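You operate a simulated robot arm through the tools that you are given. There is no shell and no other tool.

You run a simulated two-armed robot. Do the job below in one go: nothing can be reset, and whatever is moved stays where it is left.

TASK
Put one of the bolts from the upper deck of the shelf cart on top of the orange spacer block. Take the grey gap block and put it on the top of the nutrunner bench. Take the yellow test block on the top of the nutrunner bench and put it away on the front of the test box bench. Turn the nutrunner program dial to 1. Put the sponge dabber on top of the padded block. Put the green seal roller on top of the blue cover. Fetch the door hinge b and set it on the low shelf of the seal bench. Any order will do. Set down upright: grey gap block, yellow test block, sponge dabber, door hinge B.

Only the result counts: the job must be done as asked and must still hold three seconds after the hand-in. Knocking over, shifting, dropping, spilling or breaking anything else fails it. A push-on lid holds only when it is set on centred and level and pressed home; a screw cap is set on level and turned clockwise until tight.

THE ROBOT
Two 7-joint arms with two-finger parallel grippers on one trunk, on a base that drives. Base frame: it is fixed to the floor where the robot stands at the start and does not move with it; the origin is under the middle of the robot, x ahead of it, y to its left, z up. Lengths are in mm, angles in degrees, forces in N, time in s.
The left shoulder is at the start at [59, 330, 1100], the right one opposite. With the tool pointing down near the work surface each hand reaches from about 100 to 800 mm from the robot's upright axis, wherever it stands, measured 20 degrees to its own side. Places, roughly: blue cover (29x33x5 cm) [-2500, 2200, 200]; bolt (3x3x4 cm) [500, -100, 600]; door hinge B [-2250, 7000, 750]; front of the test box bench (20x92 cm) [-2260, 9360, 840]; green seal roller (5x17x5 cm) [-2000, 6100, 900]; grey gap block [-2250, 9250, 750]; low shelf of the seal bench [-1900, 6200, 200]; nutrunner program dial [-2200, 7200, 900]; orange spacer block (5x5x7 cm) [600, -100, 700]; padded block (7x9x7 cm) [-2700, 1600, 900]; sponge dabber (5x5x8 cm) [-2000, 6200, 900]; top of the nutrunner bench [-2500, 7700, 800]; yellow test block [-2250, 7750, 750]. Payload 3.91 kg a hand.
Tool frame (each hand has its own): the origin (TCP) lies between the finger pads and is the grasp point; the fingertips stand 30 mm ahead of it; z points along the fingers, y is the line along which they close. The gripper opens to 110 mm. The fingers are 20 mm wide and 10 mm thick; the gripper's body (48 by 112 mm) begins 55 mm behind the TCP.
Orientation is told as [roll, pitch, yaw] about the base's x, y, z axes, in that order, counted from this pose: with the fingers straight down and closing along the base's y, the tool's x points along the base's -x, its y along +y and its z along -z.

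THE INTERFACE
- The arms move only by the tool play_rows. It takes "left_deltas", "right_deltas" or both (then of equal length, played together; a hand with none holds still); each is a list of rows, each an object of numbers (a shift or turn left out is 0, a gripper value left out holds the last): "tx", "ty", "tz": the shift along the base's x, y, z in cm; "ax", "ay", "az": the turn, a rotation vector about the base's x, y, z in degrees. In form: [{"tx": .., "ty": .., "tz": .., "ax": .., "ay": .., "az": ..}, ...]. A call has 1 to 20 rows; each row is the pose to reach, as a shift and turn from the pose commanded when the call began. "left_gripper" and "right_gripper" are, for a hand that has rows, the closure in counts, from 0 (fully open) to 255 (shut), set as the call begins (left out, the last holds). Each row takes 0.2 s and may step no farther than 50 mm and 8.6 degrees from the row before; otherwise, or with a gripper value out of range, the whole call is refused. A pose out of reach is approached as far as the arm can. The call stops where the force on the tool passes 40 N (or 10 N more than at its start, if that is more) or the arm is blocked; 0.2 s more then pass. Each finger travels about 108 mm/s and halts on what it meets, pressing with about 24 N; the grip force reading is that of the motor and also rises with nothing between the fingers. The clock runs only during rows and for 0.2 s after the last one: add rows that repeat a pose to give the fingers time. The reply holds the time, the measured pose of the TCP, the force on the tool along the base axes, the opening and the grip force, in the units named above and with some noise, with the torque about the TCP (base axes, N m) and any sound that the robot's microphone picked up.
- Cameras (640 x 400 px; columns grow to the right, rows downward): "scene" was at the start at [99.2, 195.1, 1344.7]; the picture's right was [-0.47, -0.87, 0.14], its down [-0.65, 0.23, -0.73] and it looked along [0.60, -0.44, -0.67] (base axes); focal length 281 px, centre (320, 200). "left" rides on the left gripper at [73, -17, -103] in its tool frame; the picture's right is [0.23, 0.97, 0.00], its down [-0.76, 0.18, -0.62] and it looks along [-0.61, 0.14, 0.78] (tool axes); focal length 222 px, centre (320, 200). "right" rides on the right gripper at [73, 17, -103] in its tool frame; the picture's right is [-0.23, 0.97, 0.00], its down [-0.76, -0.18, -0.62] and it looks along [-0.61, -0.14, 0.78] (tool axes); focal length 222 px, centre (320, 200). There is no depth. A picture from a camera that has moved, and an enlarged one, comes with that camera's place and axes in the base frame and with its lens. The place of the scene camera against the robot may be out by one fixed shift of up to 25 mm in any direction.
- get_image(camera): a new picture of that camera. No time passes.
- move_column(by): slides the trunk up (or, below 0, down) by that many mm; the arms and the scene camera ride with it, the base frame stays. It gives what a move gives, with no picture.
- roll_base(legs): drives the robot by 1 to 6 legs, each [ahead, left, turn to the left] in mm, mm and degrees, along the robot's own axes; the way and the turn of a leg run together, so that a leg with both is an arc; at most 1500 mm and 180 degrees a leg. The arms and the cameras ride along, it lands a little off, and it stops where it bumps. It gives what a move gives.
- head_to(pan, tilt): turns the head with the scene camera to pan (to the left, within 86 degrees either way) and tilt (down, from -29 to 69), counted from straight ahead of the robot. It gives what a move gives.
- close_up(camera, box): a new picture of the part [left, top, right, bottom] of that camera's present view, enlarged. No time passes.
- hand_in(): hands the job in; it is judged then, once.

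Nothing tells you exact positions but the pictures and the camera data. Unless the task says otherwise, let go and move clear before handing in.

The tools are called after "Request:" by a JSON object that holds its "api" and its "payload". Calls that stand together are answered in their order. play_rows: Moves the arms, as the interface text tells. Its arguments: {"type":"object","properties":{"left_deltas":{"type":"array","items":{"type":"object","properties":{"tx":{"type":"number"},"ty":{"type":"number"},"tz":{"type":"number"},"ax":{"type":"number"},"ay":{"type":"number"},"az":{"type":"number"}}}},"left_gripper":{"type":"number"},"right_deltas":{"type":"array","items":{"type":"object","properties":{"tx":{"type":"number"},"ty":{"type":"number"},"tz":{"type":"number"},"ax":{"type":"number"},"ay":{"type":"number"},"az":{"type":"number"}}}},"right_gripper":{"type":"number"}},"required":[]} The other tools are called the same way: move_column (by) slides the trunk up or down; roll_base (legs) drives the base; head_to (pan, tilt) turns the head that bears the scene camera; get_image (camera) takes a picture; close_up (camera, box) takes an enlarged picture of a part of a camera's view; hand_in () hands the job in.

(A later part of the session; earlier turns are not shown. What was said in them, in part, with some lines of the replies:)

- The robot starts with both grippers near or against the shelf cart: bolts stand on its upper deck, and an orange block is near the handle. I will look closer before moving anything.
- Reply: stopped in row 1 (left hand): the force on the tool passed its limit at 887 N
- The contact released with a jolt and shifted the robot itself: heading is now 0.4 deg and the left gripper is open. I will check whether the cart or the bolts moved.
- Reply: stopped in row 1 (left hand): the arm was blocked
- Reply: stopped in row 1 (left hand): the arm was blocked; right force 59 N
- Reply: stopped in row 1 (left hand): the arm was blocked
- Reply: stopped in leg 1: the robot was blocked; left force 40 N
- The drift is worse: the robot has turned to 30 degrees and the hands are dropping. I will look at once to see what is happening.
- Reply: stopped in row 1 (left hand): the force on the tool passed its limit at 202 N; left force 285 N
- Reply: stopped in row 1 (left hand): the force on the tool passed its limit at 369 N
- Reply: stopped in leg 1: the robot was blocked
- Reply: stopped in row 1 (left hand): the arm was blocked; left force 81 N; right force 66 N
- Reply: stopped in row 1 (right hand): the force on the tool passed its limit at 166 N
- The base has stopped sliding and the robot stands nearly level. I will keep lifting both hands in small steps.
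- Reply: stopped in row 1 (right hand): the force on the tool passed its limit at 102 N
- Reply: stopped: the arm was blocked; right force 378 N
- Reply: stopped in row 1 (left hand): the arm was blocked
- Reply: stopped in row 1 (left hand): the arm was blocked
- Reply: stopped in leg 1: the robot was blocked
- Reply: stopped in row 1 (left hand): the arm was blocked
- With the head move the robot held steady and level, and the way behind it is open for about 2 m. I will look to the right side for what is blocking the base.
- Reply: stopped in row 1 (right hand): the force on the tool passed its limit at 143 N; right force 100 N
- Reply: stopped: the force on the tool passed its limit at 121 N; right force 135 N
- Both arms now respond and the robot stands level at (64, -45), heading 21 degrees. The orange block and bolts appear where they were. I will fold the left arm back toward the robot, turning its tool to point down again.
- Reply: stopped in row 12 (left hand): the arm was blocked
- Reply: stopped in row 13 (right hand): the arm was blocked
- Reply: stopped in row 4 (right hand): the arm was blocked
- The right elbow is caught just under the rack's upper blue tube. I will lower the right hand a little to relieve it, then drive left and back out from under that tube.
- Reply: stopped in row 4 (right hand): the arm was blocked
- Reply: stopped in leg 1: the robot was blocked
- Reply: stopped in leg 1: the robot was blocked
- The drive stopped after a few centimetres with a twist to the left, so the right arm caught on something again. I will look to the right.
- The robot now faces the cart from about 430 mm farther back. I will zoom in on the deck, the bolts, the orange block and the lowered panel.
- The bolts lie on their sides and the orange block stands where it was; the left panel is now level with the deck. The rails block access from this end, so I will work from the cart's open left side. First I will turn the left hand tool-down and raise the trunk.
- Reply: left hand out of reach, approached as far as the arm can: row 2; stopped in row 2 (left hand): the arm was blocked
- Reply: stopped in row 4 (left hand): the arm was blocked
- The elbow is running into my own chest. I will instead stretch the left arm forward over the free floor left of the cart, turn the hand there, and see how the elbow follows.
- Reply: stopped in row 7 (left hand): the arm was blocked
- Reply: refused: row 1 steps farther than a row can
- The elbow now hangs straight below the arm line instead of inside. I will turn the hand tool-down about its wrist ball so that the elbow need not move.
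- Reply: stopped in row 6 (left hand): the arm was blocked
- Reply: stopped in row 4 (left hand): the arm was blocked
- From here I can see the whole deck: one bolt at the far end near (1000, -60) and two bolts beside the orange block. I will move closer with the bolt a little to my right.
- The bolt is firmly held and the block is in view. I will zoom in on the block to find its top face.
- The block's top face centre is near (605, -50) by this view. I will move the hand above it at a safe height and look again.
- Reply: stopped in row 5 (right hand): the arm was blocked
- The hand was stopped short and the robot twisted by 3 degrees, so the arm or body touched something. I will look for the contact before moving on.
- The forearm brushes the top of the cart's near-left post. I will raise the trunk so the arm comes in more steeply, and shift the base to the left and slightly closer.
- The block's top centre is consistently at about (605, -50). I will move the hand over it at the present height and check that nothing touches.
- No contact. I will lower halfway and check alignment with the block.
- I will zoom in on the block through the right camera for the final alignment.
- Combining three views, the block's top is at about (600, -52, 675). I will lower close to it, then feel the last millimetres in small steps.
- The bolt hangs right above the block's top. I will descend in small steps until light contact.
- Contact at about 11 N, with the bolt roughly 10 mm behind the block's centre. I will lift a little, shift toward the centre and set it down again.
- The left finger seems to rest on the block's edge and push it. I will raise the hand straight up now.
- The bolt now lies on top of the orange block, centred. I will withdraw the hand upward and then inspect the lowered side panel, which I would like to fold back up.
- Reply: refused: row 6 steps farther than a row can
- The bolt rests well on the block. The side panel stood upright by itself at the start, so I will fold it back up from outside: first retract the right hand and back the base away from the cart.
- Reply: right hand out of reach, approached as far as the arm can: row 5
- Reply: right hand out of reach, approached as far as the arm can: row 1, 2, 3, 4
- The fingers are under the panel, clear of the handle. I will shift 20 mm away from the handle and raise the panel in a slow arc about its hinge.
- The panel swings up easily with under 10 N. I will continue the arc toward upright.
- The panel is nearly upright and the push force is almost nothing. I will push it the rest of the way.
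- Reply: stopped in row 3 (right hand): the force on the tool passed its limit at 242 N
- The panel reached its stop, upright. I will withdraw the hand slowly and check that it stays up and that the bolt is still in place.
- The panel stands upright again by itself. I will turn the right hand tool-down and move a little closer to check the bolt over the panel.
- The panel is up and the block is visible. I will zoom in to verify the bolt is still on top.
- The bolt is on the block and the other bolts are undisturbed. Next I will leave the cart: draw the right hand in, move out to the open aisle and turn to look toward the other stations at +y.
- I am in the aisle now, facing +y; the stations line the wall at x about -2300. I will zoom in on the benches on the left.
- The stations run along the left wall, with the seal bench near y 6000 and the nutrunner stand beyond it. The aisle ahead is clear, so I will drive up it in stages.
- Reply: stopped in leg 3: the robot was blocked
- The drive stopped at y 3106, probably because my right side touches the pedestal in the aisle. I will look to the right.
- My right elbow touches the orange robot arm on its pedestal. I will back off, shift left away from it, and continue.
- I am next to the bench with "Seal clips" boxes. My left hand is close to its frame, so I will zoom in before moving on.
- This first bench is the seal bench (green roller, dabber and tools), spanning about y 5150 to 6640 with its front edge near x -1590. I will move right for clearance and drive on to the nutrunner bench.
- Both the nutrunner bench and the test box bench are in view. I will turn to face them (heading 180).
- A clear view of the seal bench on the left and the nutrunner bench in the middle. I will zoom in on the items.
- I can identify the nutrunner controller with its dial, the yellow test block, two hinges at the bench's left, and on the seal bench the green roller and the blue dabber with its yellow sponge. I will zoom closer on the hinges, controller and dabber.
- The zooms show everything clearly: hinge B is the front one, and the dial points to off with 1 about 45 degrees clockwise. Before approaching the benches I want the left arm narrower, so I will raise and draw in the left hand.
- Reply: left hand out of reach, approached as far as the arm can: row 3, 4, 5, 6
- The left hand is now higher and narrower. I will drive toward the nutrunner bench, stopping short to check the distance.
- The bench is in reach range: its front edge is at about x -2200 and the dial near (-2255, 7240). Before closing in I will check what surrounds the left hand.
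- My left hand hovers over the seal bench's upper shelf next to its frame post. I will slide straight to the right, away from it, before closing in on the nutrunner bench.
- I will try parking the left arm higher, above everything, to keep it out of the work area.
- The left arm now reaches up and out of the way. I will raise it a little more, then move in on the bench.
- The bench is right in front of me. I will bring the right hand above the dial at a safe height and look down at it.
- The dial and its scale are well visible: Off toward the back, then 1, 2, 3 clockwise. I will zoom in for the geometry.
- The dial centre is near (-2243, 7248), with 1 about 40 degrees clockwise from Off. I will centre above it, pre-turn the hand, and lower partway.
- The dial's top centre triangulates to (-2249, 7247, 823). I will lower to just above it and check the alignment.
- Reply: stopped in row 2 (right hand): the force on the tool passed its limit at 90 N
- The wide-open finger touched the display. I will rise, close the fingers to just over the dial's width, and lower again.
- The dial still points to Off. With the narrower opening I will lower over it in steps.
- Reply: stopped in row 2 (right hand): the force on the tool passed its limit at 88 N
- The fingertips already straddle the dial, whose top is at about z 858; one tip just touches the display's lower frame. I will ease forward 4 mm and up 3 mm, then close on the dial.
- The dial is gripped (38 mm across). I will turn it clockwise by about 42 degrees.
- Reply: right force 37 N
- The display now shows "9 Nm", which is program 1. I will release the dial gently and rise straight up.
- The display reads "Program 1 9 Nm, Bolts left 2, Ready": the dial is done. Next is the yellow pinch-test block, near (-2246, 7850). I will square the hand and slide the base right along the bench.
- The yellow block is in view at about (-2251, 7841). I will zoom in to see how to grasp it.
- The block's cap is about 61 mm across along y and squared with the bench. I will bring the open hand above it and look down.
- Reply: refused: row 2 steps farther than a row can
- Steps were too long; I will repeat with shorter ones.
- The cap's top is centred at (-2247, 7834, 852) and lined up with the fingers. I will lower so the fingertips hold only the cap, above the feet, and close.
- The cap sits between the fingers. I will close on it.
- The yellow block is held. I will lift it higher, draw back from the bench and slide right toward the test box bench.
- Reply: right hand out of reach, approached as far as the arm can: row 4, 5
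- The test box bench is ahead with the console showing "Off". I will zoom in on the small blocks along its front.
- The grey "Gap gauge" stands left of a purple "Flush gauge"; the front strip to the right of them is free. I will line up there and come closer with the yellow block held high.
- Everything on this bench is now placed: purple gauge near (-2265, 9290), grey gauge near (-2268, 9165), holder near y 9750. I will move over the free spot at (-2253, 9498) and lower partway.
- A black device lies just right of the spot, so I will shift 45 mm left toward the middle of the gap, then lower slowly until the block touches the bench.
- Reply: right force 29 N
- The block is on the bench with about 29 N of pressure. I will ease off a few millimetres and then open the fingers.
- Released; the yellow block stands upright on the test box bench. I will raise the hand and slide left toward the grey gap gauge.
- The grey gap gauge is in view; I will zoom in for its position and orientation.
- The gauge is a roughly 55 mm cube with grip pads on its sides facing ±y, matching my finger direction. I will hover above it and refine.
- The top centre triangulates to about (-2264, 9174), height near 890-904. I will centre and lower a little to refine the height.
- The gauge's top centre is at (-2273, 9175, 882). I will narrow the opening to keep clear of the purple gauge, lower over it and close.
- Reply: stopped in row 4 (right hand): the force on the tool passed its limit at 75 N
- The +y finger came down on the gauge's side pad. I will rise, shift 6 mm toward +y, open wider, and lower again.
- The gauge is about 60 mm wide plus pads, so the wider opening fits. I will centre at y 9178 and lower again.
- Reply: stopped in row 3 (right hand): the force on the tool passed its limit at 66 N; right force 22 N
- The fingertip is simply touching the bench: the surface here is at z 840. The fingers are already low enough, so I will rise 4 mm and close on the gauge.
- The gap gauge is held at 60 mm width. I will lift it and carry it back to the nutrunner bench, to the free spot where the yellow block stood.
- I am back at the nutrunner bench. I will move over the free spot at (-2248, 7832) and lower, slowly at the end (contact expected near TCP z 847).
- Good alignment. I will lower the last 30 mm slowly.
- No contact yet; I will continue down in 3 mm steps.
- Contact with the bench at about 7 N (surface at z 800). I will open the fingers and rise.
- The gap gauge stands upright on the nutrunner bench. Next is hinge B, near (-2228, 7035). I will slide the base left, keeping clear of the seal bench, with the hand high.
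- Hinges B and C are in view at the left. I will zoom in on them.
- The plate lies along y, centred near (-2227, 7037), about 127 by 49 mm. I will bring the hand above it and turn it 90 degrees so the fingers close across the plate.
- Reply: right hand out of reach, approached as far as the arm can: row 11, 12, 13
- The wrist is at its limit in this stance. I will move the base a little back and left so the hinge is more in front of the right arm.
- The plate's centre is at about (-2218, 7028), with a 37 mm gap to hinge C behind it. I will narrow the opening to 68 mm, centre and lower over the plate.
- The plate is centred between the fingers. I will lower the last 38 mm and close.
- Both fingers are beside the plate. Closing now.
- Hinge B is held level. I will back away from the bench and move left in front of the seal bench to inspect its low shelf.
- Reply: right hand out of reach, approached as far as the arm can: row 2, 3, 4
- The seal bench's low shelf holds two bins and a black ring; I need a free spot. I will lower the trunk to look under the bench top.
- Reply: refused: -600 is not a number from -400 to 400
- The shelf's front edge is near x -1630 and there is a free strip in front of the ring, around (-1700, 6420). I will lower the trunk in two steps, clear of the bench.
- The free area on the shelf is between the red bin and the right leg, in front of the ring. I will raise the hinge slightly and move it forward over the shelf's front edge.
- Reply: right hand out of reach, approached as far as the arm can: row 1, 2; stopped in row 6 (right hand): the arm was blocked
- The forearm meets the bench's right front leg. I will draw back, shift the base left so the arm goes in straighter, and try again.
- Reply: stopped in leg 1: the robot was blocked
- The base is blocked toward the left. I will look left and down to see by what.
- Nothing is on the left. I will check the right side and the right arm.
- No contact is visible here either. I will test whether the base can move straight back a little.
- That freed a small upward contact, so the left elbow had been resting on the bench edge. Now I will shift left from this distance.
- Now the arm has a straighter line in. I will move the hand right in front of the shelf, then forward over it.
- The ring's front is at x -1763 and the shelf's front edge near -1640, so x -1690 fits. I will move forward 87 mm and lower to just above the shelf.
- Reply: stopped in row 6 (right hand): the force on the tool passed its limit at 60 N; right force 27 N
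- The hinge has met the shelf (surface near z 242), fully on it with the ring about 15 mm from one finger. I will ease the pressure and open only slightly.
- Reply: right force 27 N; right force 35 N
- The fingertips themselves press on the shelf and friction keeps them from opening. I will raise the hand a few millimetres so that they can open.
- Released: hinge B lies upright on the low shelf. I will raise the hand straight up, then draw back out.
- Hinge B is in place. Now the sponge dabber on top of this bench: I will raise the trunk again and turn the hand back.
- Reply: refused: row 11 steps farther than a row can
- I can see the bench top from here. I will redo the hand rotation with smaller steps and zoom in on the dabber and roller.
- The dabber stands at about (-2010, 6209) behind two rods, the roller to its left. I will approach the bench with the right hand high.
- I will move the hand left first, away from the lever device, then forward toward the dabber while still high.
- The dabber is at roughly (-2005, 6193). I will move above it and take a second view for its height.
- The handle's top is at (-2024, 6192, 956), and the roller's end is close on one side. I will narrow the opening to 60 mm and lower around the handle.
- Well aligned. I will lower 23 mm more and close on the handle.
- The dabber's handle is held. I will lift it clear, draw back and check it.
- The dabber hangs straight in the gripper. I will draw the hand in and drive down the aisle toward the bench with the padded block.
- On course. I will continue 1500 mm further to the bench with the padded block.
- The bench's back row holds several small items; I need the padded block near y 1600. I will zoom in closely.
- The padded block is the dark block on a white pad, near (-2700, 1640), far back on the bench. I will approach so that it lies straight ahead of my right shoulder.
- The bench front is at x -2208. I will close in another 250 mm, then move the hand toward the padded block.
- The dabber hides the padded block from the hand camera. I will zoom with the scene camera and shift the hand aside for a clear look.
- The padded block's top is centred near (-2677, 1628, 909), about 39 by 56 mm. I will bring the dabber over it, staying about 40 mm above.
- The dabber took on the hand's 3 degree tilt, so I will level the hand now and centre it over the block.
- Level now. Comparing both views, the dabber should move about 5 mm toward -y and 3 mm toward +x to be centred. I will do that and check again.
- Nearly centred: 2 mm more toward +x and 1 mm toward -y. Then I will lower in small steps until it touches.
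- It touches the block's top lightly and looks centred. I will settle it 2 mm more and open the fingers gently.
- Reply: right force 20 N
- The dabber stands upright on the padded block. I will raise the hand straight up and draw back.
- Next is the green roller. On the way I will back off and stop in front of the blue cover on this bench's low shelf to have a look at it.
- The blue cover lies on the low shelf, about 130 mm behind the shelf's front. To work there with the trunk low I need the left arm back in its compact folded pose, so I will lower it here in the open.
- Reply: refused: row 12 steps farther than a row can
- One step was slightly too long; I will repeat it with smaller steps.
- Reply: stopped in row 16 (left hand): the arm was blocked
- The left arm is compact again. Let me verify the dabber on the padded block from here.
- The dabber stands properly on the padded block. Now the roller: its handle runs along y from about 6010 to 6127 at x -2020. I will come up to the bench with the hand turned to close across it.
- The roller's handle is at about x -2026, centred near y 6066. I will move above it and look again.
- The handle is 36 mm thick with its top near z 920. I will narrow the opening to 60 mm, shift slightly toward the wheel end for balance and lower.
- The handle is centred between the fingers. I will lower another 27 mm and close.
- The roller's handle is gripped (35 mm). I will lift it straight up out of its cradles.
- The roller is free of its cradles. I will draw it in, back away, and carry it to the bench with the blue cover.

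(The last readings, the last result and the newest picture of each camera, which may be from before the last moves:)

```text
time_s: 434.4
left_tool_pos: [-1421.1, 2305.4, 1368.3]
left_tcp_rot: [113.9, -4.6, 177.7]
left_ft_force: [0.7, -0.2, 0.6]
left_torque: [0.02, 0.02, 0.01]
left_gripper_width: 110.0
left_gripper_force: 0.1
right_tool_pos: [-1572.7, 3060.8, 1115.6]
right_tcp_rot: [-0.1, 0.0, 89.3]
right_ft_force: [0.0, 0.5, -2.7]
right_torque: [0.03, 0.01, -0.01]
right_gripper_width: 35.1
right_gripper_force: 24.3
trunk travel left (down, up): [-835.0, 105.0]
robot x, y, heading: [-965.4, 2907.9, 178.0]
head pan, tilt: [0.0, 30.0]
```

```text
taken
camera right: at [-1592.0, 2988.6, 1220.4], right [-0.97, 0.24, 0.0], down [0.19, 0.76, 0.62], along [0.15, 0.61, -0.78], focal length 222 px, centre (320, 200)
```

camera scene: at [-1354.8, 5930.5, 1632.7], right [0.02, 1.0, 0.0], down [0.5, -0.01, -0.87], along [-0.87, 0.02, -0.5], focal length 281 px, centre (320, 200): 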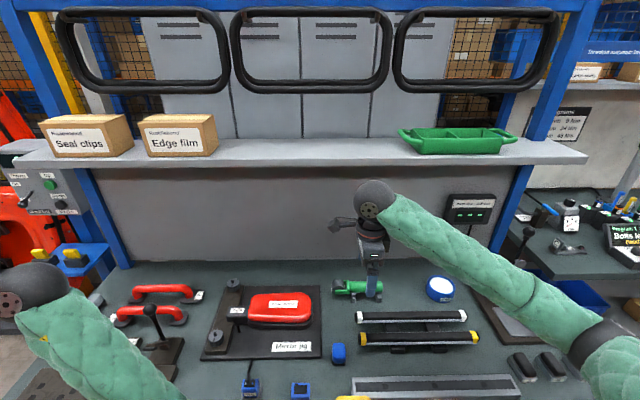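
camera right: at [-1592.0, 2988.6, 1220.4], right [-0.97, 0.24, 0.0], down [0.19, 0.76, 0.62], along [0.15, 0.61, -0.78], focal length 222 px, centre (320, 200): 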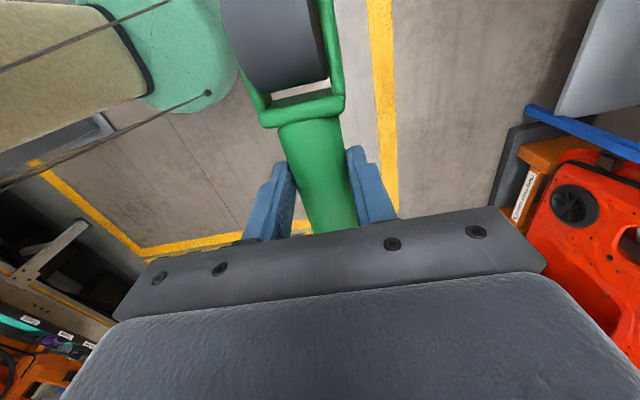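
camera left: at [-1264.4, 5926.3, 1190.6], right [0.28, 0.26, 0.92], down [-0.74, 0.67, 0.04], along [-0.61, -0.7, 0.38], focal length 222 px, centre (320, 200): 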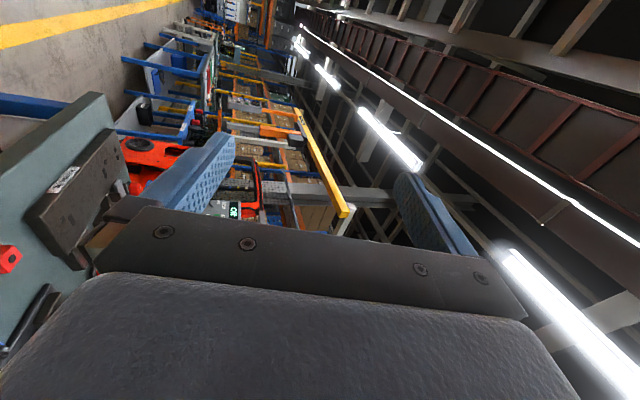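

Still well held. I will continue to in front of the cover, then lower the trunk in the open aisle.

Request:
{"api": "roll_base", "payload": {"legs": [[0, 900, 2.0]]}}

Request:
{"api": "move_column", "payload": {"by": -400}}

Request:
{"api": "move_column", "payload": {"by": -330}}

Request:
{"api": "get_image", "payload": {"camera": "scene"}}

```text
time_s: 439.2
left_tool_pos: [-1412.0, 1380.8, 1367.3]
left_tcp_rot: [113.7, -4.6, 179.8]
left_ft_force: [0.8, -0.8, 0.1]
left_torque: [-0.02, 0.0, -0.01]
left_gripper_width: 110.2
left_gripper_force: 0.1
right_tool_pos: [-1592.4, 2130.2, 1116.0]
right_tcp_rot: [-0.1, 0.0, 91.4]
right_ft_force: [-0.2, -0.2, -1.9]
right_torque: [0.03, -0.03, -0.01]
right_gripper_width: 35.1
right_gripper_force: 24.1
trunk travel left (down, up): [-835.0, 105.0]
robot x, y, heading: [-978.6, 1999.1, -179.6]
head pan, tilt: [0.0, 30.0]
```

```text
time_s: 443.0
left_tool_pos: [-1411.8, 1381.8, 968.0]
left_tcp_rot: [113.8, -4.6, 179.8]
left_ft_force: [0.3, -0.6, 0.7]
left_torque: [-0.02, 0.02, -0.02]
left_gripper_width: 110.2
left_gripper_force: 0.0
right_tool_pos: [-1592.9, 2130.5, 715.8]
right_tcp_rot: [-0.1, 0.0, 91.4]
right_ft_force: [-0.7, -0.5, -2.0]
right_torque: [0.0, -0.01, 0.0]
right_gripper_width: 35.3
right_gripper_force: 24.0
trunk travel left (down, up): [-435.0, 505.0]
robot x, y, heading: [-976.6, 1998.6, -179.8]
head pan, tilt: [0.0, 30.0]
```

```text
time_s: 446.3
left_tool_pos: [-1408.9, 1383.2, 650.1]
left_tcp_rot: [114.2, -5.7, 179.8]
left_ft_force: [0.0, -0.4, 0.1]
left_torque: [0.01, 0.01, 0.02]
left_gripper_width: 110.0
left_gripper_force: 0.1
right_tool_pos: [-1591.0, 2131.6, 391.2]
right_tcp_rot: [0.1, 0.1, 91.4]
right_ft_force: [0.1, 0.9, -1.3]
right_torque: [0.03, 0.01, 0.05]
right_gripper_width: 35.3
right_gripper_force: 23.7
trunk travel left (down, up): [-105.0, 835.0]
robot x, y, heading: [-978.6, 1999.2, -180.0]
head pan, tilt: [0.0, 30.0]
```

```text
taken
camera scene: at [-1113.3, 2018.6, 906.6], right [0.0, 1.0, 0.0], down [0.5, 0.0, -0.87], along [-0.87, 0.0, -0.5], focal length 281 px, centre (320, 200)
```

scene: 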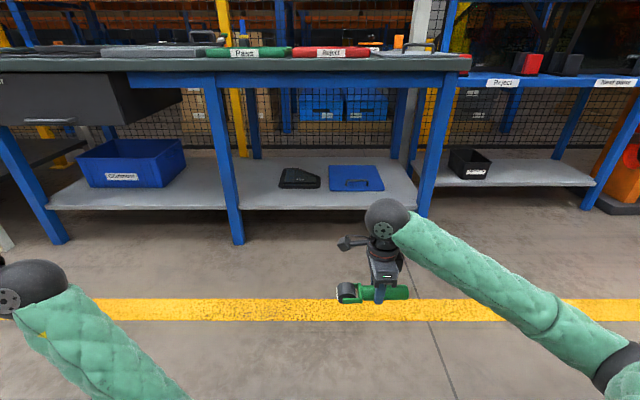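

The cover is straight ahead under the bench. I will approach with the roller held at about z 390, below the bench top and above the shelf.

Request:
{"api": "roll_base", "payload": {"legs": [[560, 0, 0]]}}

Request:
{"api": "get_image", "payload": {"camera": "scene"}}

Request:
{"api": "get_image", "payload": {"camera": "right"}}

```text
time_s: 449.5
left_tool_pos: [-1976.1, 1377.5, 649.9]
left_tcp_rot: [114.1, -5.8, -180.0]
left_ft_force: [-0.2, -0.1, -0.7]
left_torque: [0.02, -0.05, 0.01]
left_gripper_width: 109.8
left_gripper_force: 0.0
right_tool_pos: [-2159.8, 2126.2, 387.7]
right_tcp_rot: [0.0, 0.1, 91.7]
right_ft_force: [0.1, 0.6, -1.9]
right_torque: [-0.01, -0.02, -0.01]
right_gripper_width: 35.0
right_gripper_force: 24.0
trunk travel left (down, up): [-105.0, 835.0]
robot x, y, heading: [-1542.9, 1989.9, -179.8]
head pan, tilt: [0.0, 30.0]
```

```text
taken
camera scene: at [-1682.7, 2015.2, 904.8], right [-0.01, 1.0, 0.0], down [0.5, 0.0, -0.87], along [-0.87, -0.01, -0.5], focal length 281 px, centre (320, 200)
```

scene: 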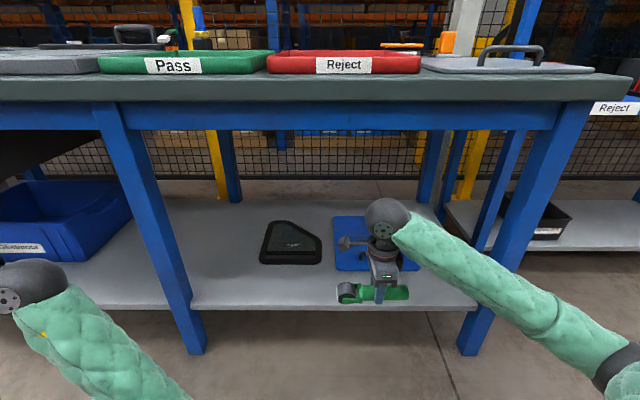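

```text
taken
camera right: at [-2176.1, 2053.5, 493.7], right [-0.98, 0.2, 0.0], down [0.16, 0.77, 0.62], along [0.12, 0.61, -0.78], focal length 222 px, centre (320, 200)
```

right: 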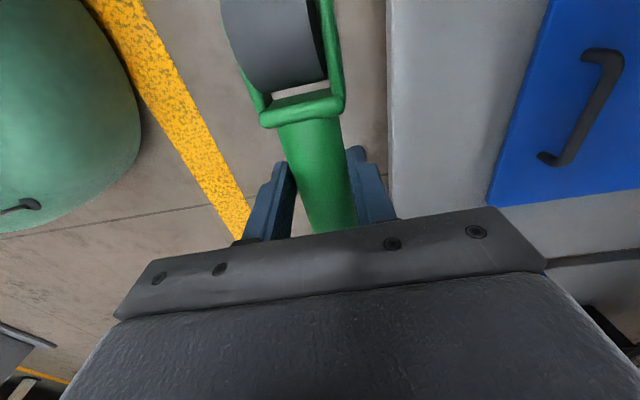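

The cover's front edge is at x -2370, its handle near (-2405, 2157) and its centre near (-2533, 2155). I will close in and extend the roller over the part behind the handle.

Request:
{"api": "roll_base", "payload": {"legs": [[150, 0, 0]]}}

Request:
{"api": "play_rows", "payload": {"right_deltas": [{"tx": -4, "ty": 1}, {"tx": -8, "ty": 2}, {"tx": -12, "ty": 3}, {"tx": -15, "ty": 4}, {"tx": -18, "ty": 4.4}]}}

Request:
{"api": "get_image", "payload": {"camera": "scene"}}

Request:
{"api": "get_image", "payload": {"camera": "right"}}

```text
time_s: 451.0
left_tool_pos: [-2125.5, 1376.6, 645.7]
left_tcp_rot: [114.0, -5.8, 179.8]
left_ft_force: [0.1, -0.9, -0.1]
left_torque: [-0.02, 0.01, -0.01]
left_gripper_width: 109.8
left_gripper_force: 0.0
right_tool_pos: [-2299.3, 2123.0, 382.7]
right_tcp_rot: [-0.5, -0.1, 92.0]
right_ft_force: [0.0, -0.5, -1.8]
right_torque: [-0.01, -0.01, 0.0]
right_gripper_width: 35.3
right_gripper_force: 23.9
trunk travel left (down, up): [-105.0, 835.0]
robot x, y, heading: [-1691.4, 1993.3, -179.9]
head pan, tilt: [0.0, 30.0]
stopped in leg 1: the robot was blocked; the commanded pose is now the measured one
```

```text
time_s: 452.4
left_tool_pos: [-2114.9, 1384.7, 644.5]
left_tcp_rot: [113.8, -5.9, 176.7]
left_ft_force: [0.8, -0.9, 0.0]
left_torque: [0.01, -0.01, 0.0]
left_gripper_width: 110.0
left_gripper_force: 0.1
right_tool_pos: [-2422.1, 2177.1, 383.1]
right_tcp_rot: [-0.4, 0.3, 90.3]
right_ft_force: [0.8, -0.1, -1.7]
right_torque: [-0.04, -0.01, -0.01]
right_gripper_width: 35.3
right_gripper_force: 23.8
trunk travel left (down, up): [-105.0, 835.0]
robot x, y, heading: [-1650.9, 1979.7, 177.0]
head pan, tilt: [0.0, 30.0]
stopped in row 5 (right hand): the arm was blocked; the commanded pose is now the measured one
```

```text
taken
camera scene: at [-1785.4, 2001.4, 903.7], right [0.05, 1.0, 0.0], down [0.5, -0.02, -0.87], along [-0.87, 0.05, -0.5], focal length 281 px, centre (320, 200)
```

scene: 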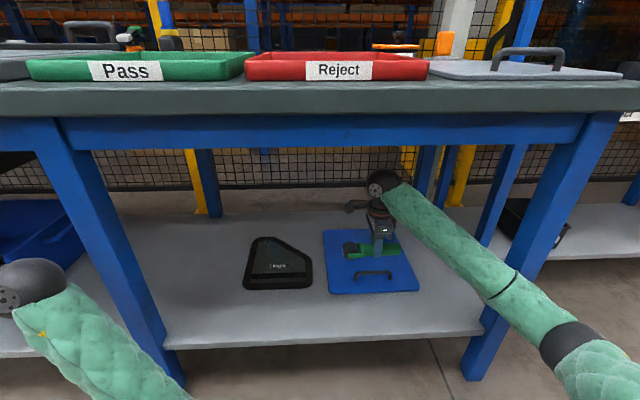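

```text
taken
camera right: at [-2439.0, 2105.5, 487.0], right [-0.98, 0.22, -0.01], down [0.17, 0.77, 0.62], along [0.14, 0.6, -0.78], focal length 222 px, centre (320, 200)
```

right: 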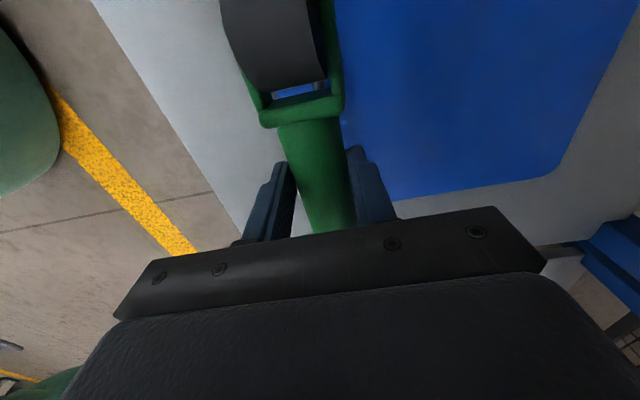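

The roller now hovers just behind the cover's front handle; the base was nudged back a little. I will try extending the hand another 70 mm while watching the base position.

Request:
{"api": "play_rows", "payload": {"right_deltas": [{"tx": -2, "ty": -0.3}, {"tx": -4, "ty": -0.6}, {"tx": -6.5, "ty": -0.8}]}}

Request:
{"api": "get_image", "payload": {"camera": "right"}}

Request:
{"api": "get_image", "payload": {"camera": "scene"}}

```text
time_s: 453.2
left_tool_pos: [-2119.4, 1387.9, 646.4]
left_tcp_rot: [114.1, -5.6, 176.7]
left_ft_force: [0.2, 0.8, 1.3]
left_torque: [-0.01, -0.03, 0.03]
left_gripper_width: 109.8
left_gripper_force: 0.1
right_tool_pos: [-2488.8, 2176.8, 375.4]
right_tcp_rot: [-0.7, 0.5, 90.0]
right_ft_force: [-1.0, -0.8, -1.5]
right_torque: [0.0, 0.0, 0.0]
right_gripper_width: 34.9
right_gripper_force: 24.2
trunk travel left (down, up): [-105.0, 835.0]
robot x, y, heading: [-1655.4, 1977.6, 176.8]
head pan, tilt: [0.0, 30.0]
```

```text
taken
camera right: at [-2508.6, 2104.5, 480.6], right [-0.97, 0.23, -0.01], down [0.17, 0.77, 0.62], along [0.15, 0.6, -0.79], focal length 222 px, centre (320, 200)
```

right: 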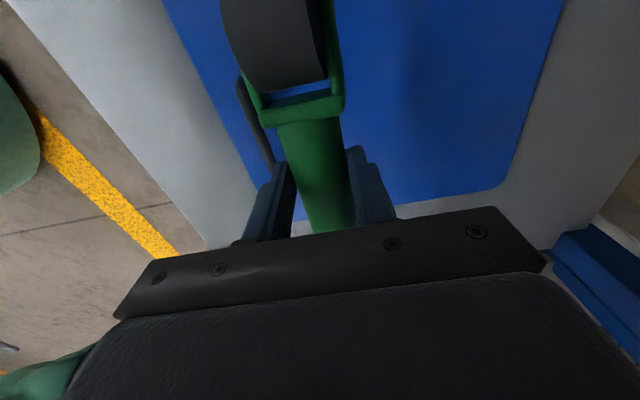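

```text
taken
camera scene: at [-1790.8, 2006.8, 902.1], right [0.05, 1.0, 0.0], down [0.5, -0.03, -0.87], along [-0.86, 0.05, -0.5], focal length 281 px, centre (320, 200)
```

scene: 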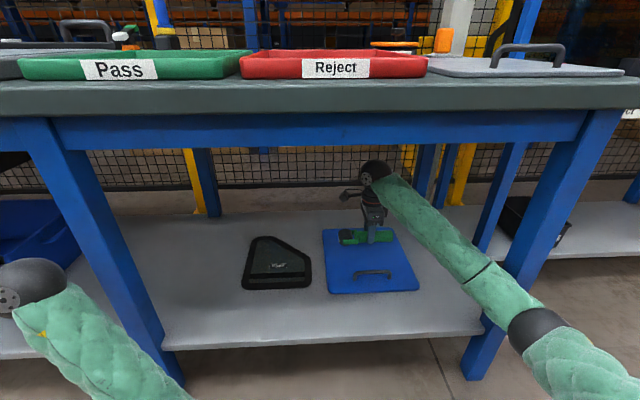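

The roller is over the cover, clear behind its handle. I will lower it slowly until it touches.

Request:
{"api": "play_rows", "payload": {"right_deltas": [{"tz": -1}, {"tz": -2}, {"tz": -2.8}, {"tz": -3.4}, {"tz": -3.9}, {"tz": -4.4}, {"tz": -4.9}, {"tz": -5.4}]}}

Request:
{"api": "get_image", "payload": {"camera": "right"}}

Request:
{"api": "close_up", "payload": {"camera": "scene", "box": [300, 160, 450, 300]}}

```text
time_s: 455.0
left_tool_pos: [-2118.1, 1388.1, 647.6]
left_tcp_rot: [114.2, -5.6, 176.5]
left_ft_force: [0.2, 0.5, 0.1]
left_torque: [0.02, -0.02, 0.02]
left_gripper_width: 110.1
left_gripper_force: 0.1
right_tool_pos: [-2489.4, 2176.4, 323.0]
right_tcp_rot: [-0.6, 0.5, 89.9]
right_ft_force: [-0.4, -1.1, -3.3]
right_torque: [0.02, -0.02, -0.02]
right_gripper_width: 35.2
right_gripper_force: 24.1
trunk travel left (down, up): [-105.0, 835.0]
robot x, y, heading: [-1650.6, 1980.6, 176.8]
head pan, tilt: [0.0, 30.0]
```

```text
taken
camera right: at [-2507.9, 2105.1, 427.7], right [-0.97, 0.23, -0.01], down [0.17, 0.77, 0.62], along [0.15, 0.6, -0.79], focal length 222 px, centre (320, 200)
```

right: 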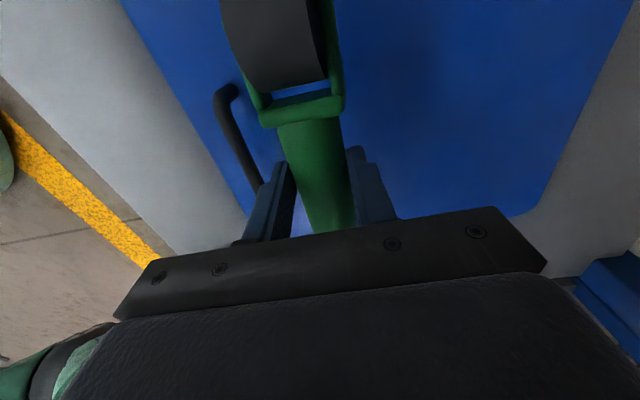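

```text
2.86 times, centred on (375, 230) of scene
camera zoom: at [-1789.6, 2005.9, 902.6], right [0.05, 1.0, 0.0], down [0.5, -0.03, -0.87], along [-0.86, 0.05, -0.5], focal length 803 px, centre (163, 114)
```

zoom: 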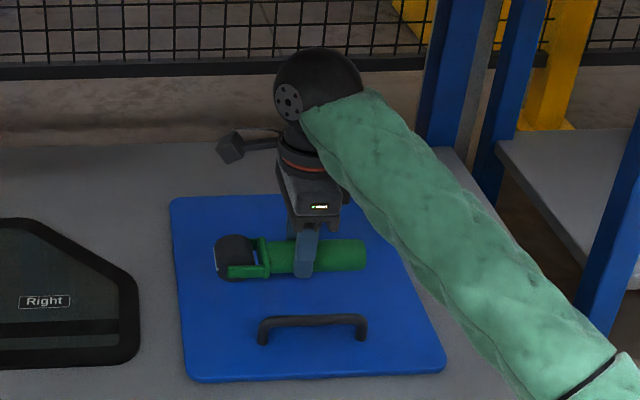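

Good alignment over the cover. I will continue lowering in small steps.

Request:
{"api": "play_rows", "payload": {"right_deltas": [{"tz": -0.6}, {"tz": -1.2}, {"tz": -1.7}, {"tz": -2.2}, {"tz": -2.6}, {"tz": -3}, {"tz": -3.4}, {"tz": -3.8}]}}

Request:
{"api": "close_up", "payload": {"camera": "scene", "box": [320, 200, 430, 290]}}

```text
time_s: 456.8
left_tool_pos: [-2119.1, 1387.3, 646.5]
left_tcp_rot: [114.1, -5.6, 176.6]
left_ft_force: [0.3, 0.4, -0.4]
left_torque: [-0.03, 0.01, 0.0]
left_gripper_width: 110.0
left_gripper_force: 0.0
right_tool_pos: [-2489.3, 2175.4, 285.3]
right_tcp_rot: [-0.6, 0.5, 89.9]
right_ft_force: [0.6, 0.1, -2.6]
right_torque: [0.01, -0.02, 0.02]
right_gripper_width: 35.5
right_gripper_force: 24.0
trunk travel left (down, up): [-105.0, 835.0]
robot x, y, heading: [-1651.7, 1976.1, 177.0]
head pan, tilt: [0.0, 30.0]
```

```text
4.44 times, centred on (375, 245) of scene
camera zoom: at [-1789.6, 2005.9, 902.6], right [0.05, 1.0, 0.0], down [0.5, -0.03, -0.87], along [-0.86, 0.05, -0.5], focal length 1249 px, centre (76, 0)
```

zoom: 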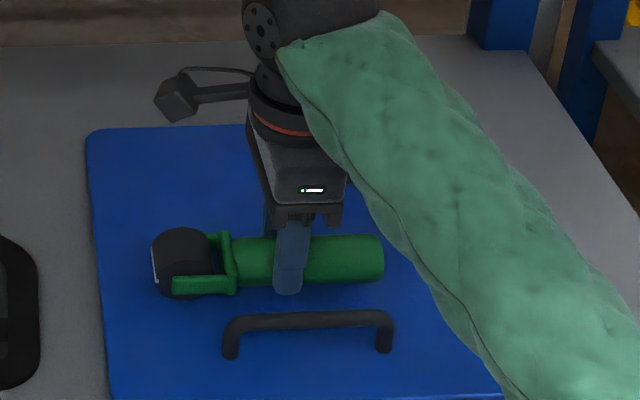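

Still just above the surface. Continuing down in 3 mm steps.

Request:
{"api": "play_rows", "payload": {"right_deltas": [{"tz": -0.4}, {"tz": -0.8}, {"tz": -1.1}, {"tz": -1.4}, {"tz": -1.7}, {"tz": -2}]}}

Request:
{"api": "close_up", "payload": {"camera": "scene", "box": [320, 200, 430, 290]}}

```text
time_s: 458.2
left_tool_pos: [-2117.8, 1386.9, 646.3]
left_tcp_rot: [114.1, -5.8, 176.6]
left_ft_force: [-0.3, -0.1, 0.1]
left_torque: [0.03, 0.03, 0.01]
left_gripper_width: 110.1
left_gripper_force: 0.2
right_tool_pos: [-2489.4, 2175.8, 268.2]
right_tcp_rot: [-0.4, 0.4, 90.0]
right_ft_force: [-3.2, -0.3, 21.4]
right_torque: [-0.03, 0.06, -0.4]
right_gripper_width: 35.1
right_gripper_force: 23.6
trunk travel left (down, up): [-105.0, 835.0]
robot x, y, heading: [-1648.5, 1978.3, 176.8]
head pan, tilt: [0.0, 30.0]
```

```text
4.44 times, centred on (375, 245) of scene
camera zoom: at [-1788.4, 2005.6, 903.0], right [0.05, 1.0, 0.0], down [0.5, -0.03, -0.87], along [-0.87, 0.05, -0.5], focal length 1249 px, centre (76, 0)
```

zoom: 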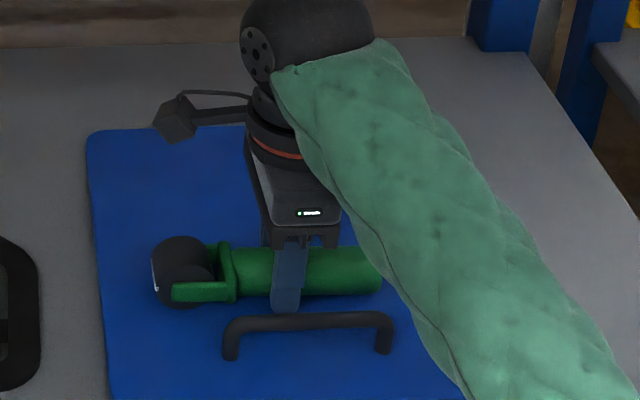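

Contact with the cover at about 21 N. I will ease off slightly and open the fingers a little.

Request:
{"api": "play_rows", "payload": {"right_deltas": [{"tz": 0.2}, {"tz": 0.2}]}}

Request:
{"api": "play_rows", "payload": {"right_deltas": [{"tz": 0}, {"tz": 0}, {"tz": 0}], "right_gripper": 140}}

Request:
{"api": "get_image", "payload": {"camera": "right"}}

Request:
{"api": "close_up", "payload": {"camera": "scene", "box": [320, 200, 430, 290]}}

```text
time_s: 458.8
left_tool_pos: [-2118.3, 1386.1, 646.4]
left_tcp_rot: [114.0, -5.7, 176.7]
left_ft_force: [0.0, -0.4, 0.6]
left_torque: [0.03, -0.02, 0.0]
left_gripper_width: 109.9
left_gripper_force: 0.0
right_tool_pos: [-2488.6, 2174.0, 267.1]
right_tcp_rot: [-0.7, 0.4, 90.0]
right_ft_force: [-2.0, -0.8, 8.2]
right_torque: [-0.01, 0.04, -0.23]
right_gripper_width: 35.2
right_gripper_force: 24.3
trunk travel left (down, up): [-105.0, 835.0]
robot x, y, heading: [-1650.8, 1976.4, 176.7]
head pan, tilt: [0.0, 30.0]
```

```text
time_s: 459.6
left_tool_pos: [-2119.5, 1387.6, 645.7]
left_tcp_rot: [114.1, -5.7, 176.6]
left_ft_force: [-0.7, 0.3, -0.5]
left_torque: [0.01, 0.02, 0.0]
left_gripper_width: 109.8
left_gripper_force: 0.1
right_tool_pos: [-2488.8, 2176.1, 267.6]
right_tcp_rot: [-0.6, 0.4, 89.9]
right_ft_force: [-0.5, -1.1, -0.8]
right_torque: [-0.01, 0.03, 0.02]
right_gripper_width: 49.6
right_gripper_force: 0.1
trunk travel left (down, up): [-105.0, 835.0]
robot x, y, heading: [-1651.4, 1979.6, 176.9]
head pan, tilt: [0.0, 30.0]
```

```text
taken
camera right: at [-2507.7, 2103.8, 372.0], right [-0.97, 0.23, -0.01], down [0.17, 0.77, 0.62], along [0.15, 0.6, -0.79], focal length 222 px, centre (320, 200)
```

right: 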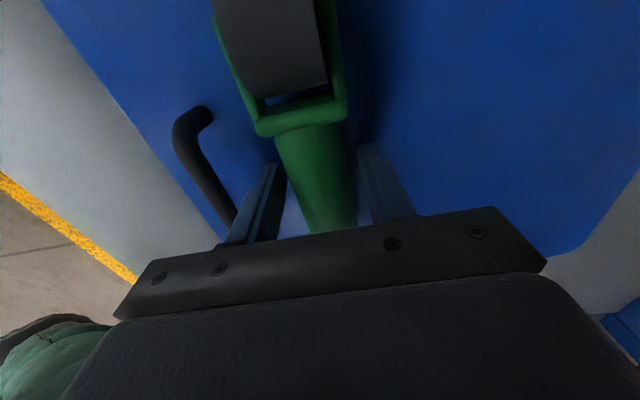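

```text
4.44 times, centred on (375, 245) of scene
camera zoom: at [-1789.4, 2005.9, 902.6], right [0.05, 1.0, 0.0], down [0.5, -0.03, -0.87], along [-0.86, 0.05, -0.5], focal length 1249 px, centre (76, 0)
```

zoom: 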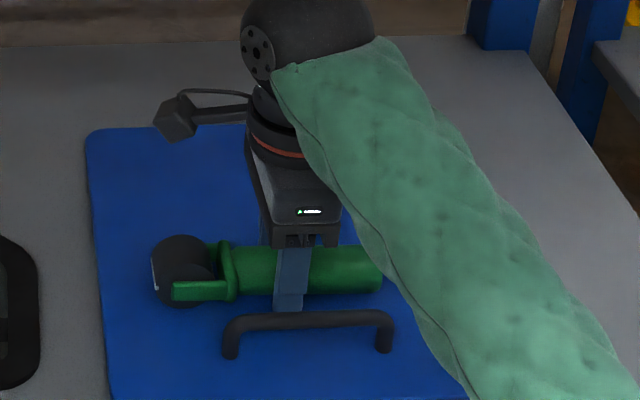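

The roller rests on the blue cover. I will raise the hand straight up, then draw back out from under the bench.

Request:
{"api": "play_rows", "payload": {"right_deltas": [{"tz": 1.5}, {"tz": 4}, {"tz": 7}, {"tz": 11}, {"tz": 13}, {"tx": 4, "tz": 13}, {"tx": 8, "tz": 13}, {"tx": 12, "tz": 13}, {"tx": 16, "tz": 13}, {"tx": 20, "tz": 13}, {"tx": 24, "tz": 13}]}}

Request:
{"api": "get_image", "payload": {"camera": "scene"}}

Request:
{"api": "close_up", "payload": {"camera": "scene", "box": [310, 200, 440, 300]}}

```text
time_s: 462.0
left_tool_pos: [-2119.4, 1388.2, 648.2]
left_tcp_rot: [114.2, -5.7, 176.6]
left_ft_force: [-0.2, 0.8, -0.8]
left_torque: [0.02, 0.01, -0.04]
left_gripper_width: 110.2
left_gripper_force: 0.2
right_tool_pos: [-2246.9, 2176.2, 399.1]
right_tcp_rot: [-0.6, 0.3, 89.9]
right_ft_force: [-0.5, -0.6, -0.2]
right_torque: [0.01, 0.01, 0.0]
right_gripper_width: 49.5
right_gripper_force: 0.0
trunk travel left (down, up): [-105.0, 835.0]
robot x, y, heading: [-1651.9, 1976.2, 176.8]
head pan, tilt: [0.0, 30.0]
```

```text
taken
camera scene: at [-1789.7, 2006.1, 902.7], right [0.05, 1.0, 0.0], down [0.5, -0.03, -0.87], along [-0.86, 0.05, -0.5], focal length 281 px, centre (320, 200)
```

scene: 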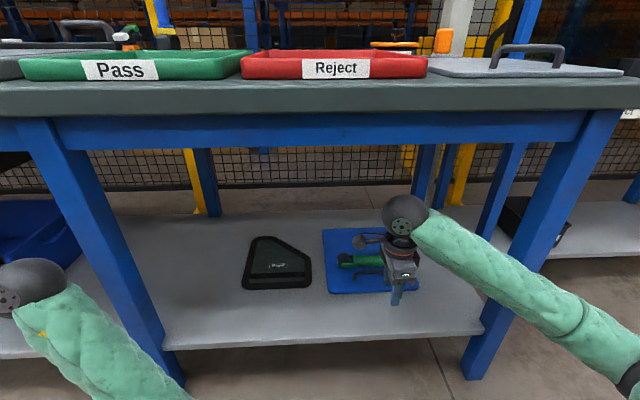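

```text
4.00 times, centred on (375, 250) of scene
camera zoom: at [-1789.7, 2006.1, 902.7], right [0.05, 1.0, 0.0], down [0.5, -0.03, -0.87], along [-0.86, 0.05, -0.5], focal length 1124 px, centre (100, 0)
```

zoom: 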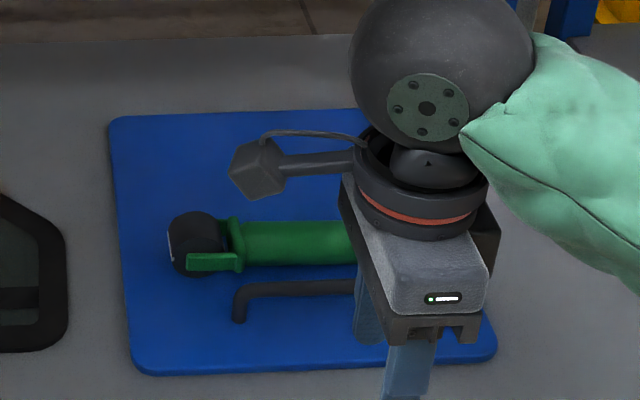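

The roller lies on the cover. I will back away from the bench and check this area, including whatever the left arm had touched.

Request:
{"api": "roll_base", "payload": {"legs": [[-600, 0, 0]]}}

Request:
{"api": "head_to", "payload": {"pan": 15, "tilt": 28}}

Request:
{"api": "get_image", "payload": {"camera": "scene"}}

Request:
{"api": "close_up", "payload": {"camera": "scene", "box": [300, 100, 520, 260]}}

```text
time_s: 465.4
left_tool_pos: [-1512.5, 1355.7, 646.4]
left_tcp_rot: [114.1, -5.8, 176.4]
left_ft_force: [0.2, 0.8, -0.1]
left_torque: [0.0, 0.01, -0.03]
left_gripper_width: 109.7
left_gripper_force: 0.1
right_tool_pos: [-1638.3, 2143.9, 399.5]
right_tcp_rot: [-0.6, 0.4, 89.8]
right_ft_force: [-0.6, -0.2, -0.4]
right_torque: [0.0, -0.03, 0.02]
right_gripper_width: 49.8
right_gripper_force: 0.0
trunk travel left (down, up): [-105.0, 835.0]
robot x, y, heading: [-1045.0, 1943.4, 176.5]
head pan, tilt: [0.0, 30.0]
```

```text
time_s: 466.2
left_tool_pos: [-1512.4, 1354.5, 646.1]
left_tcp_rot: [114.1, -5.7, 176.4]
left_ft_force: [0.6, 0.1, -1.0]
left_torque: [0.01, 0.02, 0.03]
left_gripper_width: 110.0
left_gripper_force: 0.1
right_tool_pos: [-1637.6, 2143.4, 399.2]
right_tcp_rot: [-0.6, 0.4, 89.7]
right_ft_force: [0.4, 0.2, 0.2]
right_torque: [-0.03, -0.02, 0.0]
right_gripper_width: 49.6
right_gripper_force: 0.0
trunk travel left (down, up): [-105.0, 835.0]
robot x, y, heading: [-1041.5, 1942.0, 176.6]
head pan, tilt: [15.0, 28.0]
```

```text
taken
camera scene: at [-1180.4, 1948.8, 905.8], right [-0.2, 0.98, 0.0], down [0.46, 0.1, -0.88], along [-0.86, -0.18, -0.47], focal length 281 px, centre (320, 200)
```

scene: 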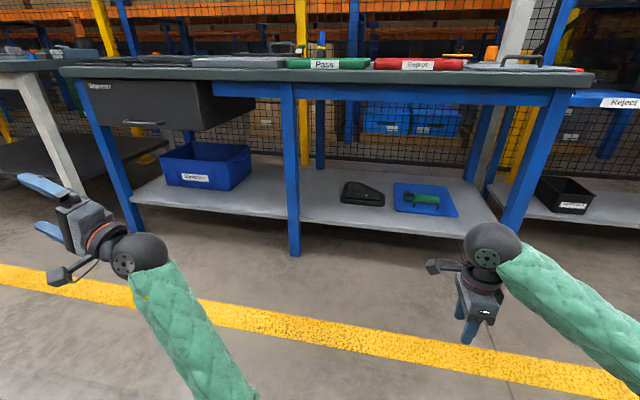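

```text
2.50 times, centred on (410, 180) of scene
camera zoom: at [-1180.4, 1948.8, 905.8], right [-0.2, 0.98, 0.0], down [0.46, 0.1, -0.88], along [-0.86, -0.18, -0.47], focal length 703 px, centre (95, 250)
```

zoom: 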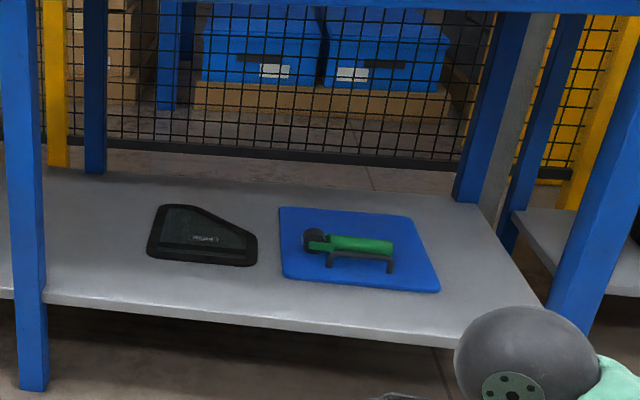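

The roller lies on the cover and the bench is undisturbed. I will zoom in once more on the roller and on the dabber above.

Request:
{"api": "close_up", "payload": {"camera": "scene", "box": [385, 170, 465, 220]}}

Request:
{"api": "close_up", "payload": {"camera": "scene", "box": [290, 20, 370, 75]}}

```text
8.00 times, centred on (425, 195) of scene
camera zoom: at [-1180.4, 1948.8, 905.8], right [-0.2, 0.98, 0.0], down [0.46, 0.1, -0.88], along [-0.86, -0.18, -0.47], focal length 2249 px, centre (-520, 240)
```

zoom: 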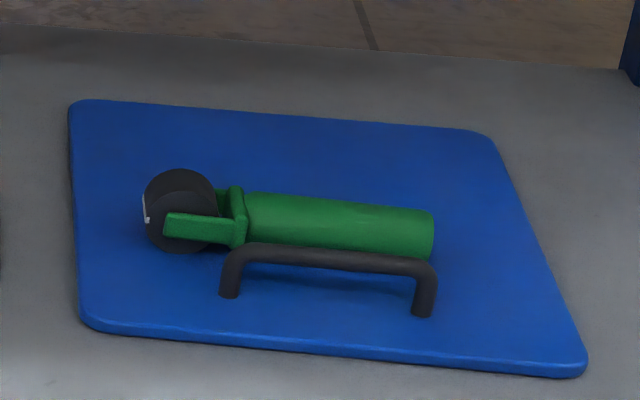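

```text
7.27 times, centred on (330, 48) of scene
camera zoom: at [-1180.4, 1948.8, 905.8], right [-0.2, 0.98, 0.0], down [0.46, 0.1, -0.88], along [-0.86, -0.18, -0.47], focal length 2044 px, centre (247, 1309)
```

zoom: 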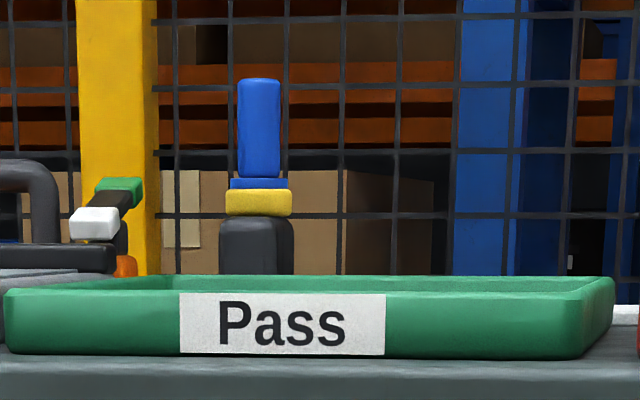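

Both are in place. As a last check I will raise the trunk and turn to look at the cart again, to be sure the bolt and side panel are still as left.

Request:
{"api": "move_column", "payload": {"by": 400}}

Request:
{"api": "move_column", "payload": {"by": 400}}

Request:
{"api": "roll_base", "payload": {"legs": [[-200, 0, 0], [0, 0, 145]]}}

Request:
{"api": "head_to", "payload": {"pan": 0, "tilt": 25}}

Request:
{"api": "get_image", "payload": {"camera": "scene"}}

```text
time_s: 470.0
left_tool_pos: [-1513.2, 1355.1, 1046.3]
left_tcp_rot: [114.0, -5.7, 176.5]
left_ft_force: [0.2, -0.1, 0.2]
left_torque: [0.02, 0.02, 0.01]
left_gripper_width: 109.9
left_gripper_force: 0.1
right_tool_pos: [-1639.6, 2143.8, 798.2]
right_tcp_rot: [-0.7, 0.5, 89.8]
right_ft_force: [-0.8, -0.3, -0.3]
right_torque: [0.02, -0.02, 0.01]
right_gripper_width: 49.6
right_gripper_force: 0.0
trunk travel left (down, up): [-505.0, 435.0]
robot x, y, heading: [-1046.0, 1944.8, 176.8]
head pan, tilt: [15.0, 28.0]
```

```text
time_s: 473.8
left_tool_pos: [-1512.4, 1355.6, 1446.5]
left_tcp_rot: [114.1, -5.8, 176.5]
left_ft_force: [-0.5, -0.6, 0.3]
left_torque: [0.03, 0.01, 0.03]
left_gripper_width: 109.9
left_gripper_force: 0.0
right_tool_pos: [-1638.2, 2144.6, 1198.0]
right_tcp_rot: [-0.6, 0.5, 89.7]
right_ft_force: [-0.1, 0.4, -0.8]
right_torque: [0.0, 0.0, 0.03]
right_gripper_width: 49.4
right_gripper_force: 0.0
trunk travel left (down, up): [-905.0, 35.0]
robot x, y, heading: [-1046.1, 1941.3, 176.7]
head pan, tilt: [15.0, 28.0]
```

```text
time_s: 481.4
left_tool_pos: [-124.2, 2146.5, 1446.4]
left_tcp_rot: [114.0, -5.7, -38.5]
left_ft_force: [0.3, 0.1, -0.6]
left_torque: [0.01, 0.04, 0.0]
left_gripper_width: 110.2
left_gripper_force: 0.1
right_tool_pos: [-471.3, 1427.9, 1198.8]
right_tcp_rot: [-0.6, 0.4, -125.0]
right_ft_force: [-0.1, 0.1, 0.3]
right_torque: [-0.01, 0.02, 0.03]
right_gripper_width: 49.8
right_gripper_force: 0.1
trunk travel left (down, up): [-905.0, 35.0]
robot x, y, heading: [-845.1, 1932.6, -37.9]
head pan, tilt: [15.0, 28.0]
```

```text
time_s: 482.2
left_tool_pos: [-124.0, 2148.2, 1446.4]
left_tcp_rot: [114.0, -5.6, -38.4]
left_ft_force: [-0.8, -0.8, -0.4]
left_torque: [-0.01, -0.02, 0.01]
left_gripper_width: 109.9
left_gripper_force: 0.1
right_tool_pos: [-470.7, 1426.8, 1199.5]
right_tcp_rot: [-0.5, 0.3, -125.0]
right_ft_force: [0.9, -0.8, 0.5]
right_torque: [0.01, 0.0, 0.01]
right_gripper_width: 49.5
right_gripper_force: 0.1
trunk travel left (down, up): [-905.0, 35.0]
robot x, y, heading: [-845.4, 1933.5, -38.1]
head pan, tilt: [0.0, 25.0]
```

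```text
taken
camera scene: at [-730.1, 1865.3, 1710.6], right [-0.62, -0.79, 0.0], down [-0.33, 0.26, -0.91], along [0.71, -0.56, -0.42], focal length 281 px, centre (320, 200)
```

scene: 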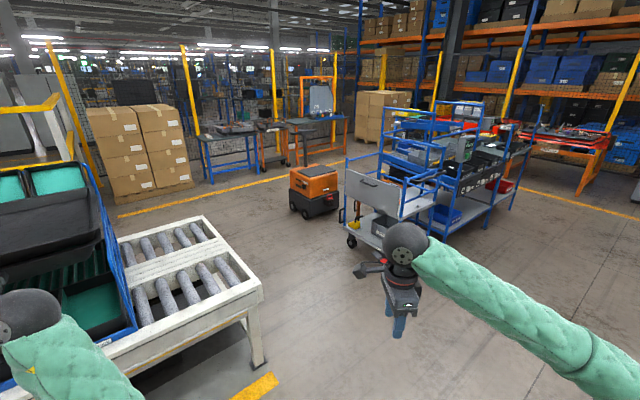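

Request:
{"api": "close_up", "payload": {"camera": "scene", "box": [330, 150, 450, 230]}}

Request:
{"api": "close_up", "payload": {"camera": "scene", "box": [370, 170, 420, 205]}}

```text
5.00 times, centred on (390, 190) of scene
camera zoom: at [-730.1, 1865.3, 1710.6], right [-0.62, -0.79, 0.0], down [-0.33, 0.26, -0.91], along [0.71, -0.56, -0.42], focal length 1405 px, centre (-30, 250)
```

zoom: 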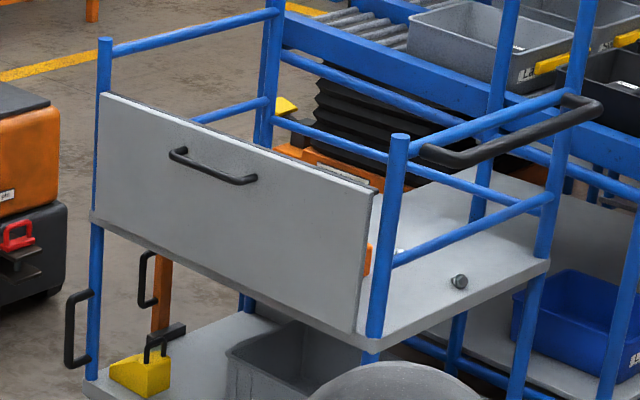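

```text
11.43 times, centred on (395, 188) of scene
camera zoom: at [-730.1, 1865.3, 1710.6], right [-0.62, -0.79, 0.0], down [-0.33, 0.26, -0.91], along [0.71, -0.56, -0.42], focal length 3212 px, centre (-537, 343)
```

zoom: 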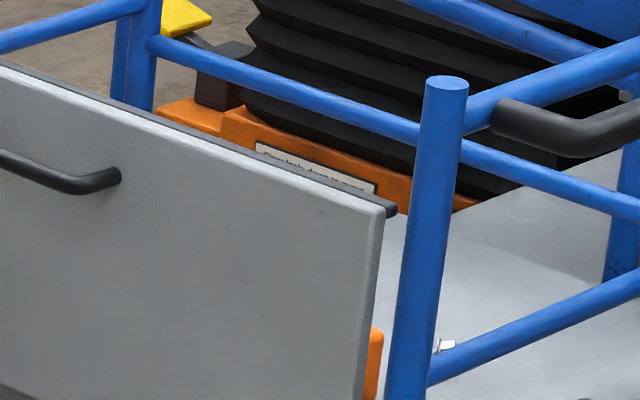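

Everything asked for is in place. The bolt was on the orange block when I last had it in view; from here the block is hidden behind the cart's side panel, which is upright again.

- **Dial:** the display reads program 1.
- **Blocks:** the gap gauge stands on the nutrunner bench. The pinch-test block stands on the front of the test box bench.
- **Hinge B:** upright on the seal bench's low shelf.
- **Dabber and roller:** on the padded block and on the blue cover.

Both hands are empty and clear, so I am handing in.

The run started with both hands jammed against the cart. Freeing them knocked the cart's side panel down, and I folded it back up. My elbow and forearm also brushed the orange pedestal robot and a cart post.

Request:
{"api": "hand_in", "payload": {}}

```text
The job is handed in.
```

I handed the job in with every item placed as you asked, but the start was rough and a few unasked-for contacts happened on the way. The result has not come back yet.

| Item | Where it ended up |
|---|---|
| Bolt | Lying on top of the orange spacer block |
| Grey gap block | Upright on the nutrunner bench, where the yellow block had stood |
| Yellow test block | Upright on the front strip of the test box bench |
| Nutrunner dial | At 1; the display reads "Program 1 9 Nm, Ready" |
| Sponge dabber | Upright on the padded block |
| Green seal roller | Resting on the blue cover, behind its handle |
| Door hinge B | Upright on the low shelf of the seal bench |

I saw each of these after placing it. The bolt I last saw early in the run: on the final look at the cart, the upright side panel hid the block. I also did not go back to the seal, nutrunner and test box benches at the end.

Contacts that could count against the job:
- **Cart:** both hands started pressed against it. Freeing them jolted the robot and knocked the cart's hinged side panel down. I folded it back up against its stop with one hard push (242 N), and it stayed upright. The other bolts and the block look undisturbed.
- **Pedestal robot:** my right elbow ran into the orange robot arm in the aisle, and I backed off.
- **Cart post:** I believe my right forearm brushed the cart's near-left post while I was placing the bolt; the contact itself was never in view.
- **Bench edges:** something on my left side seems to have touched the seal bench's front edge, and I was stopped once near the bench with the blue cover. I saw nothing moved there.
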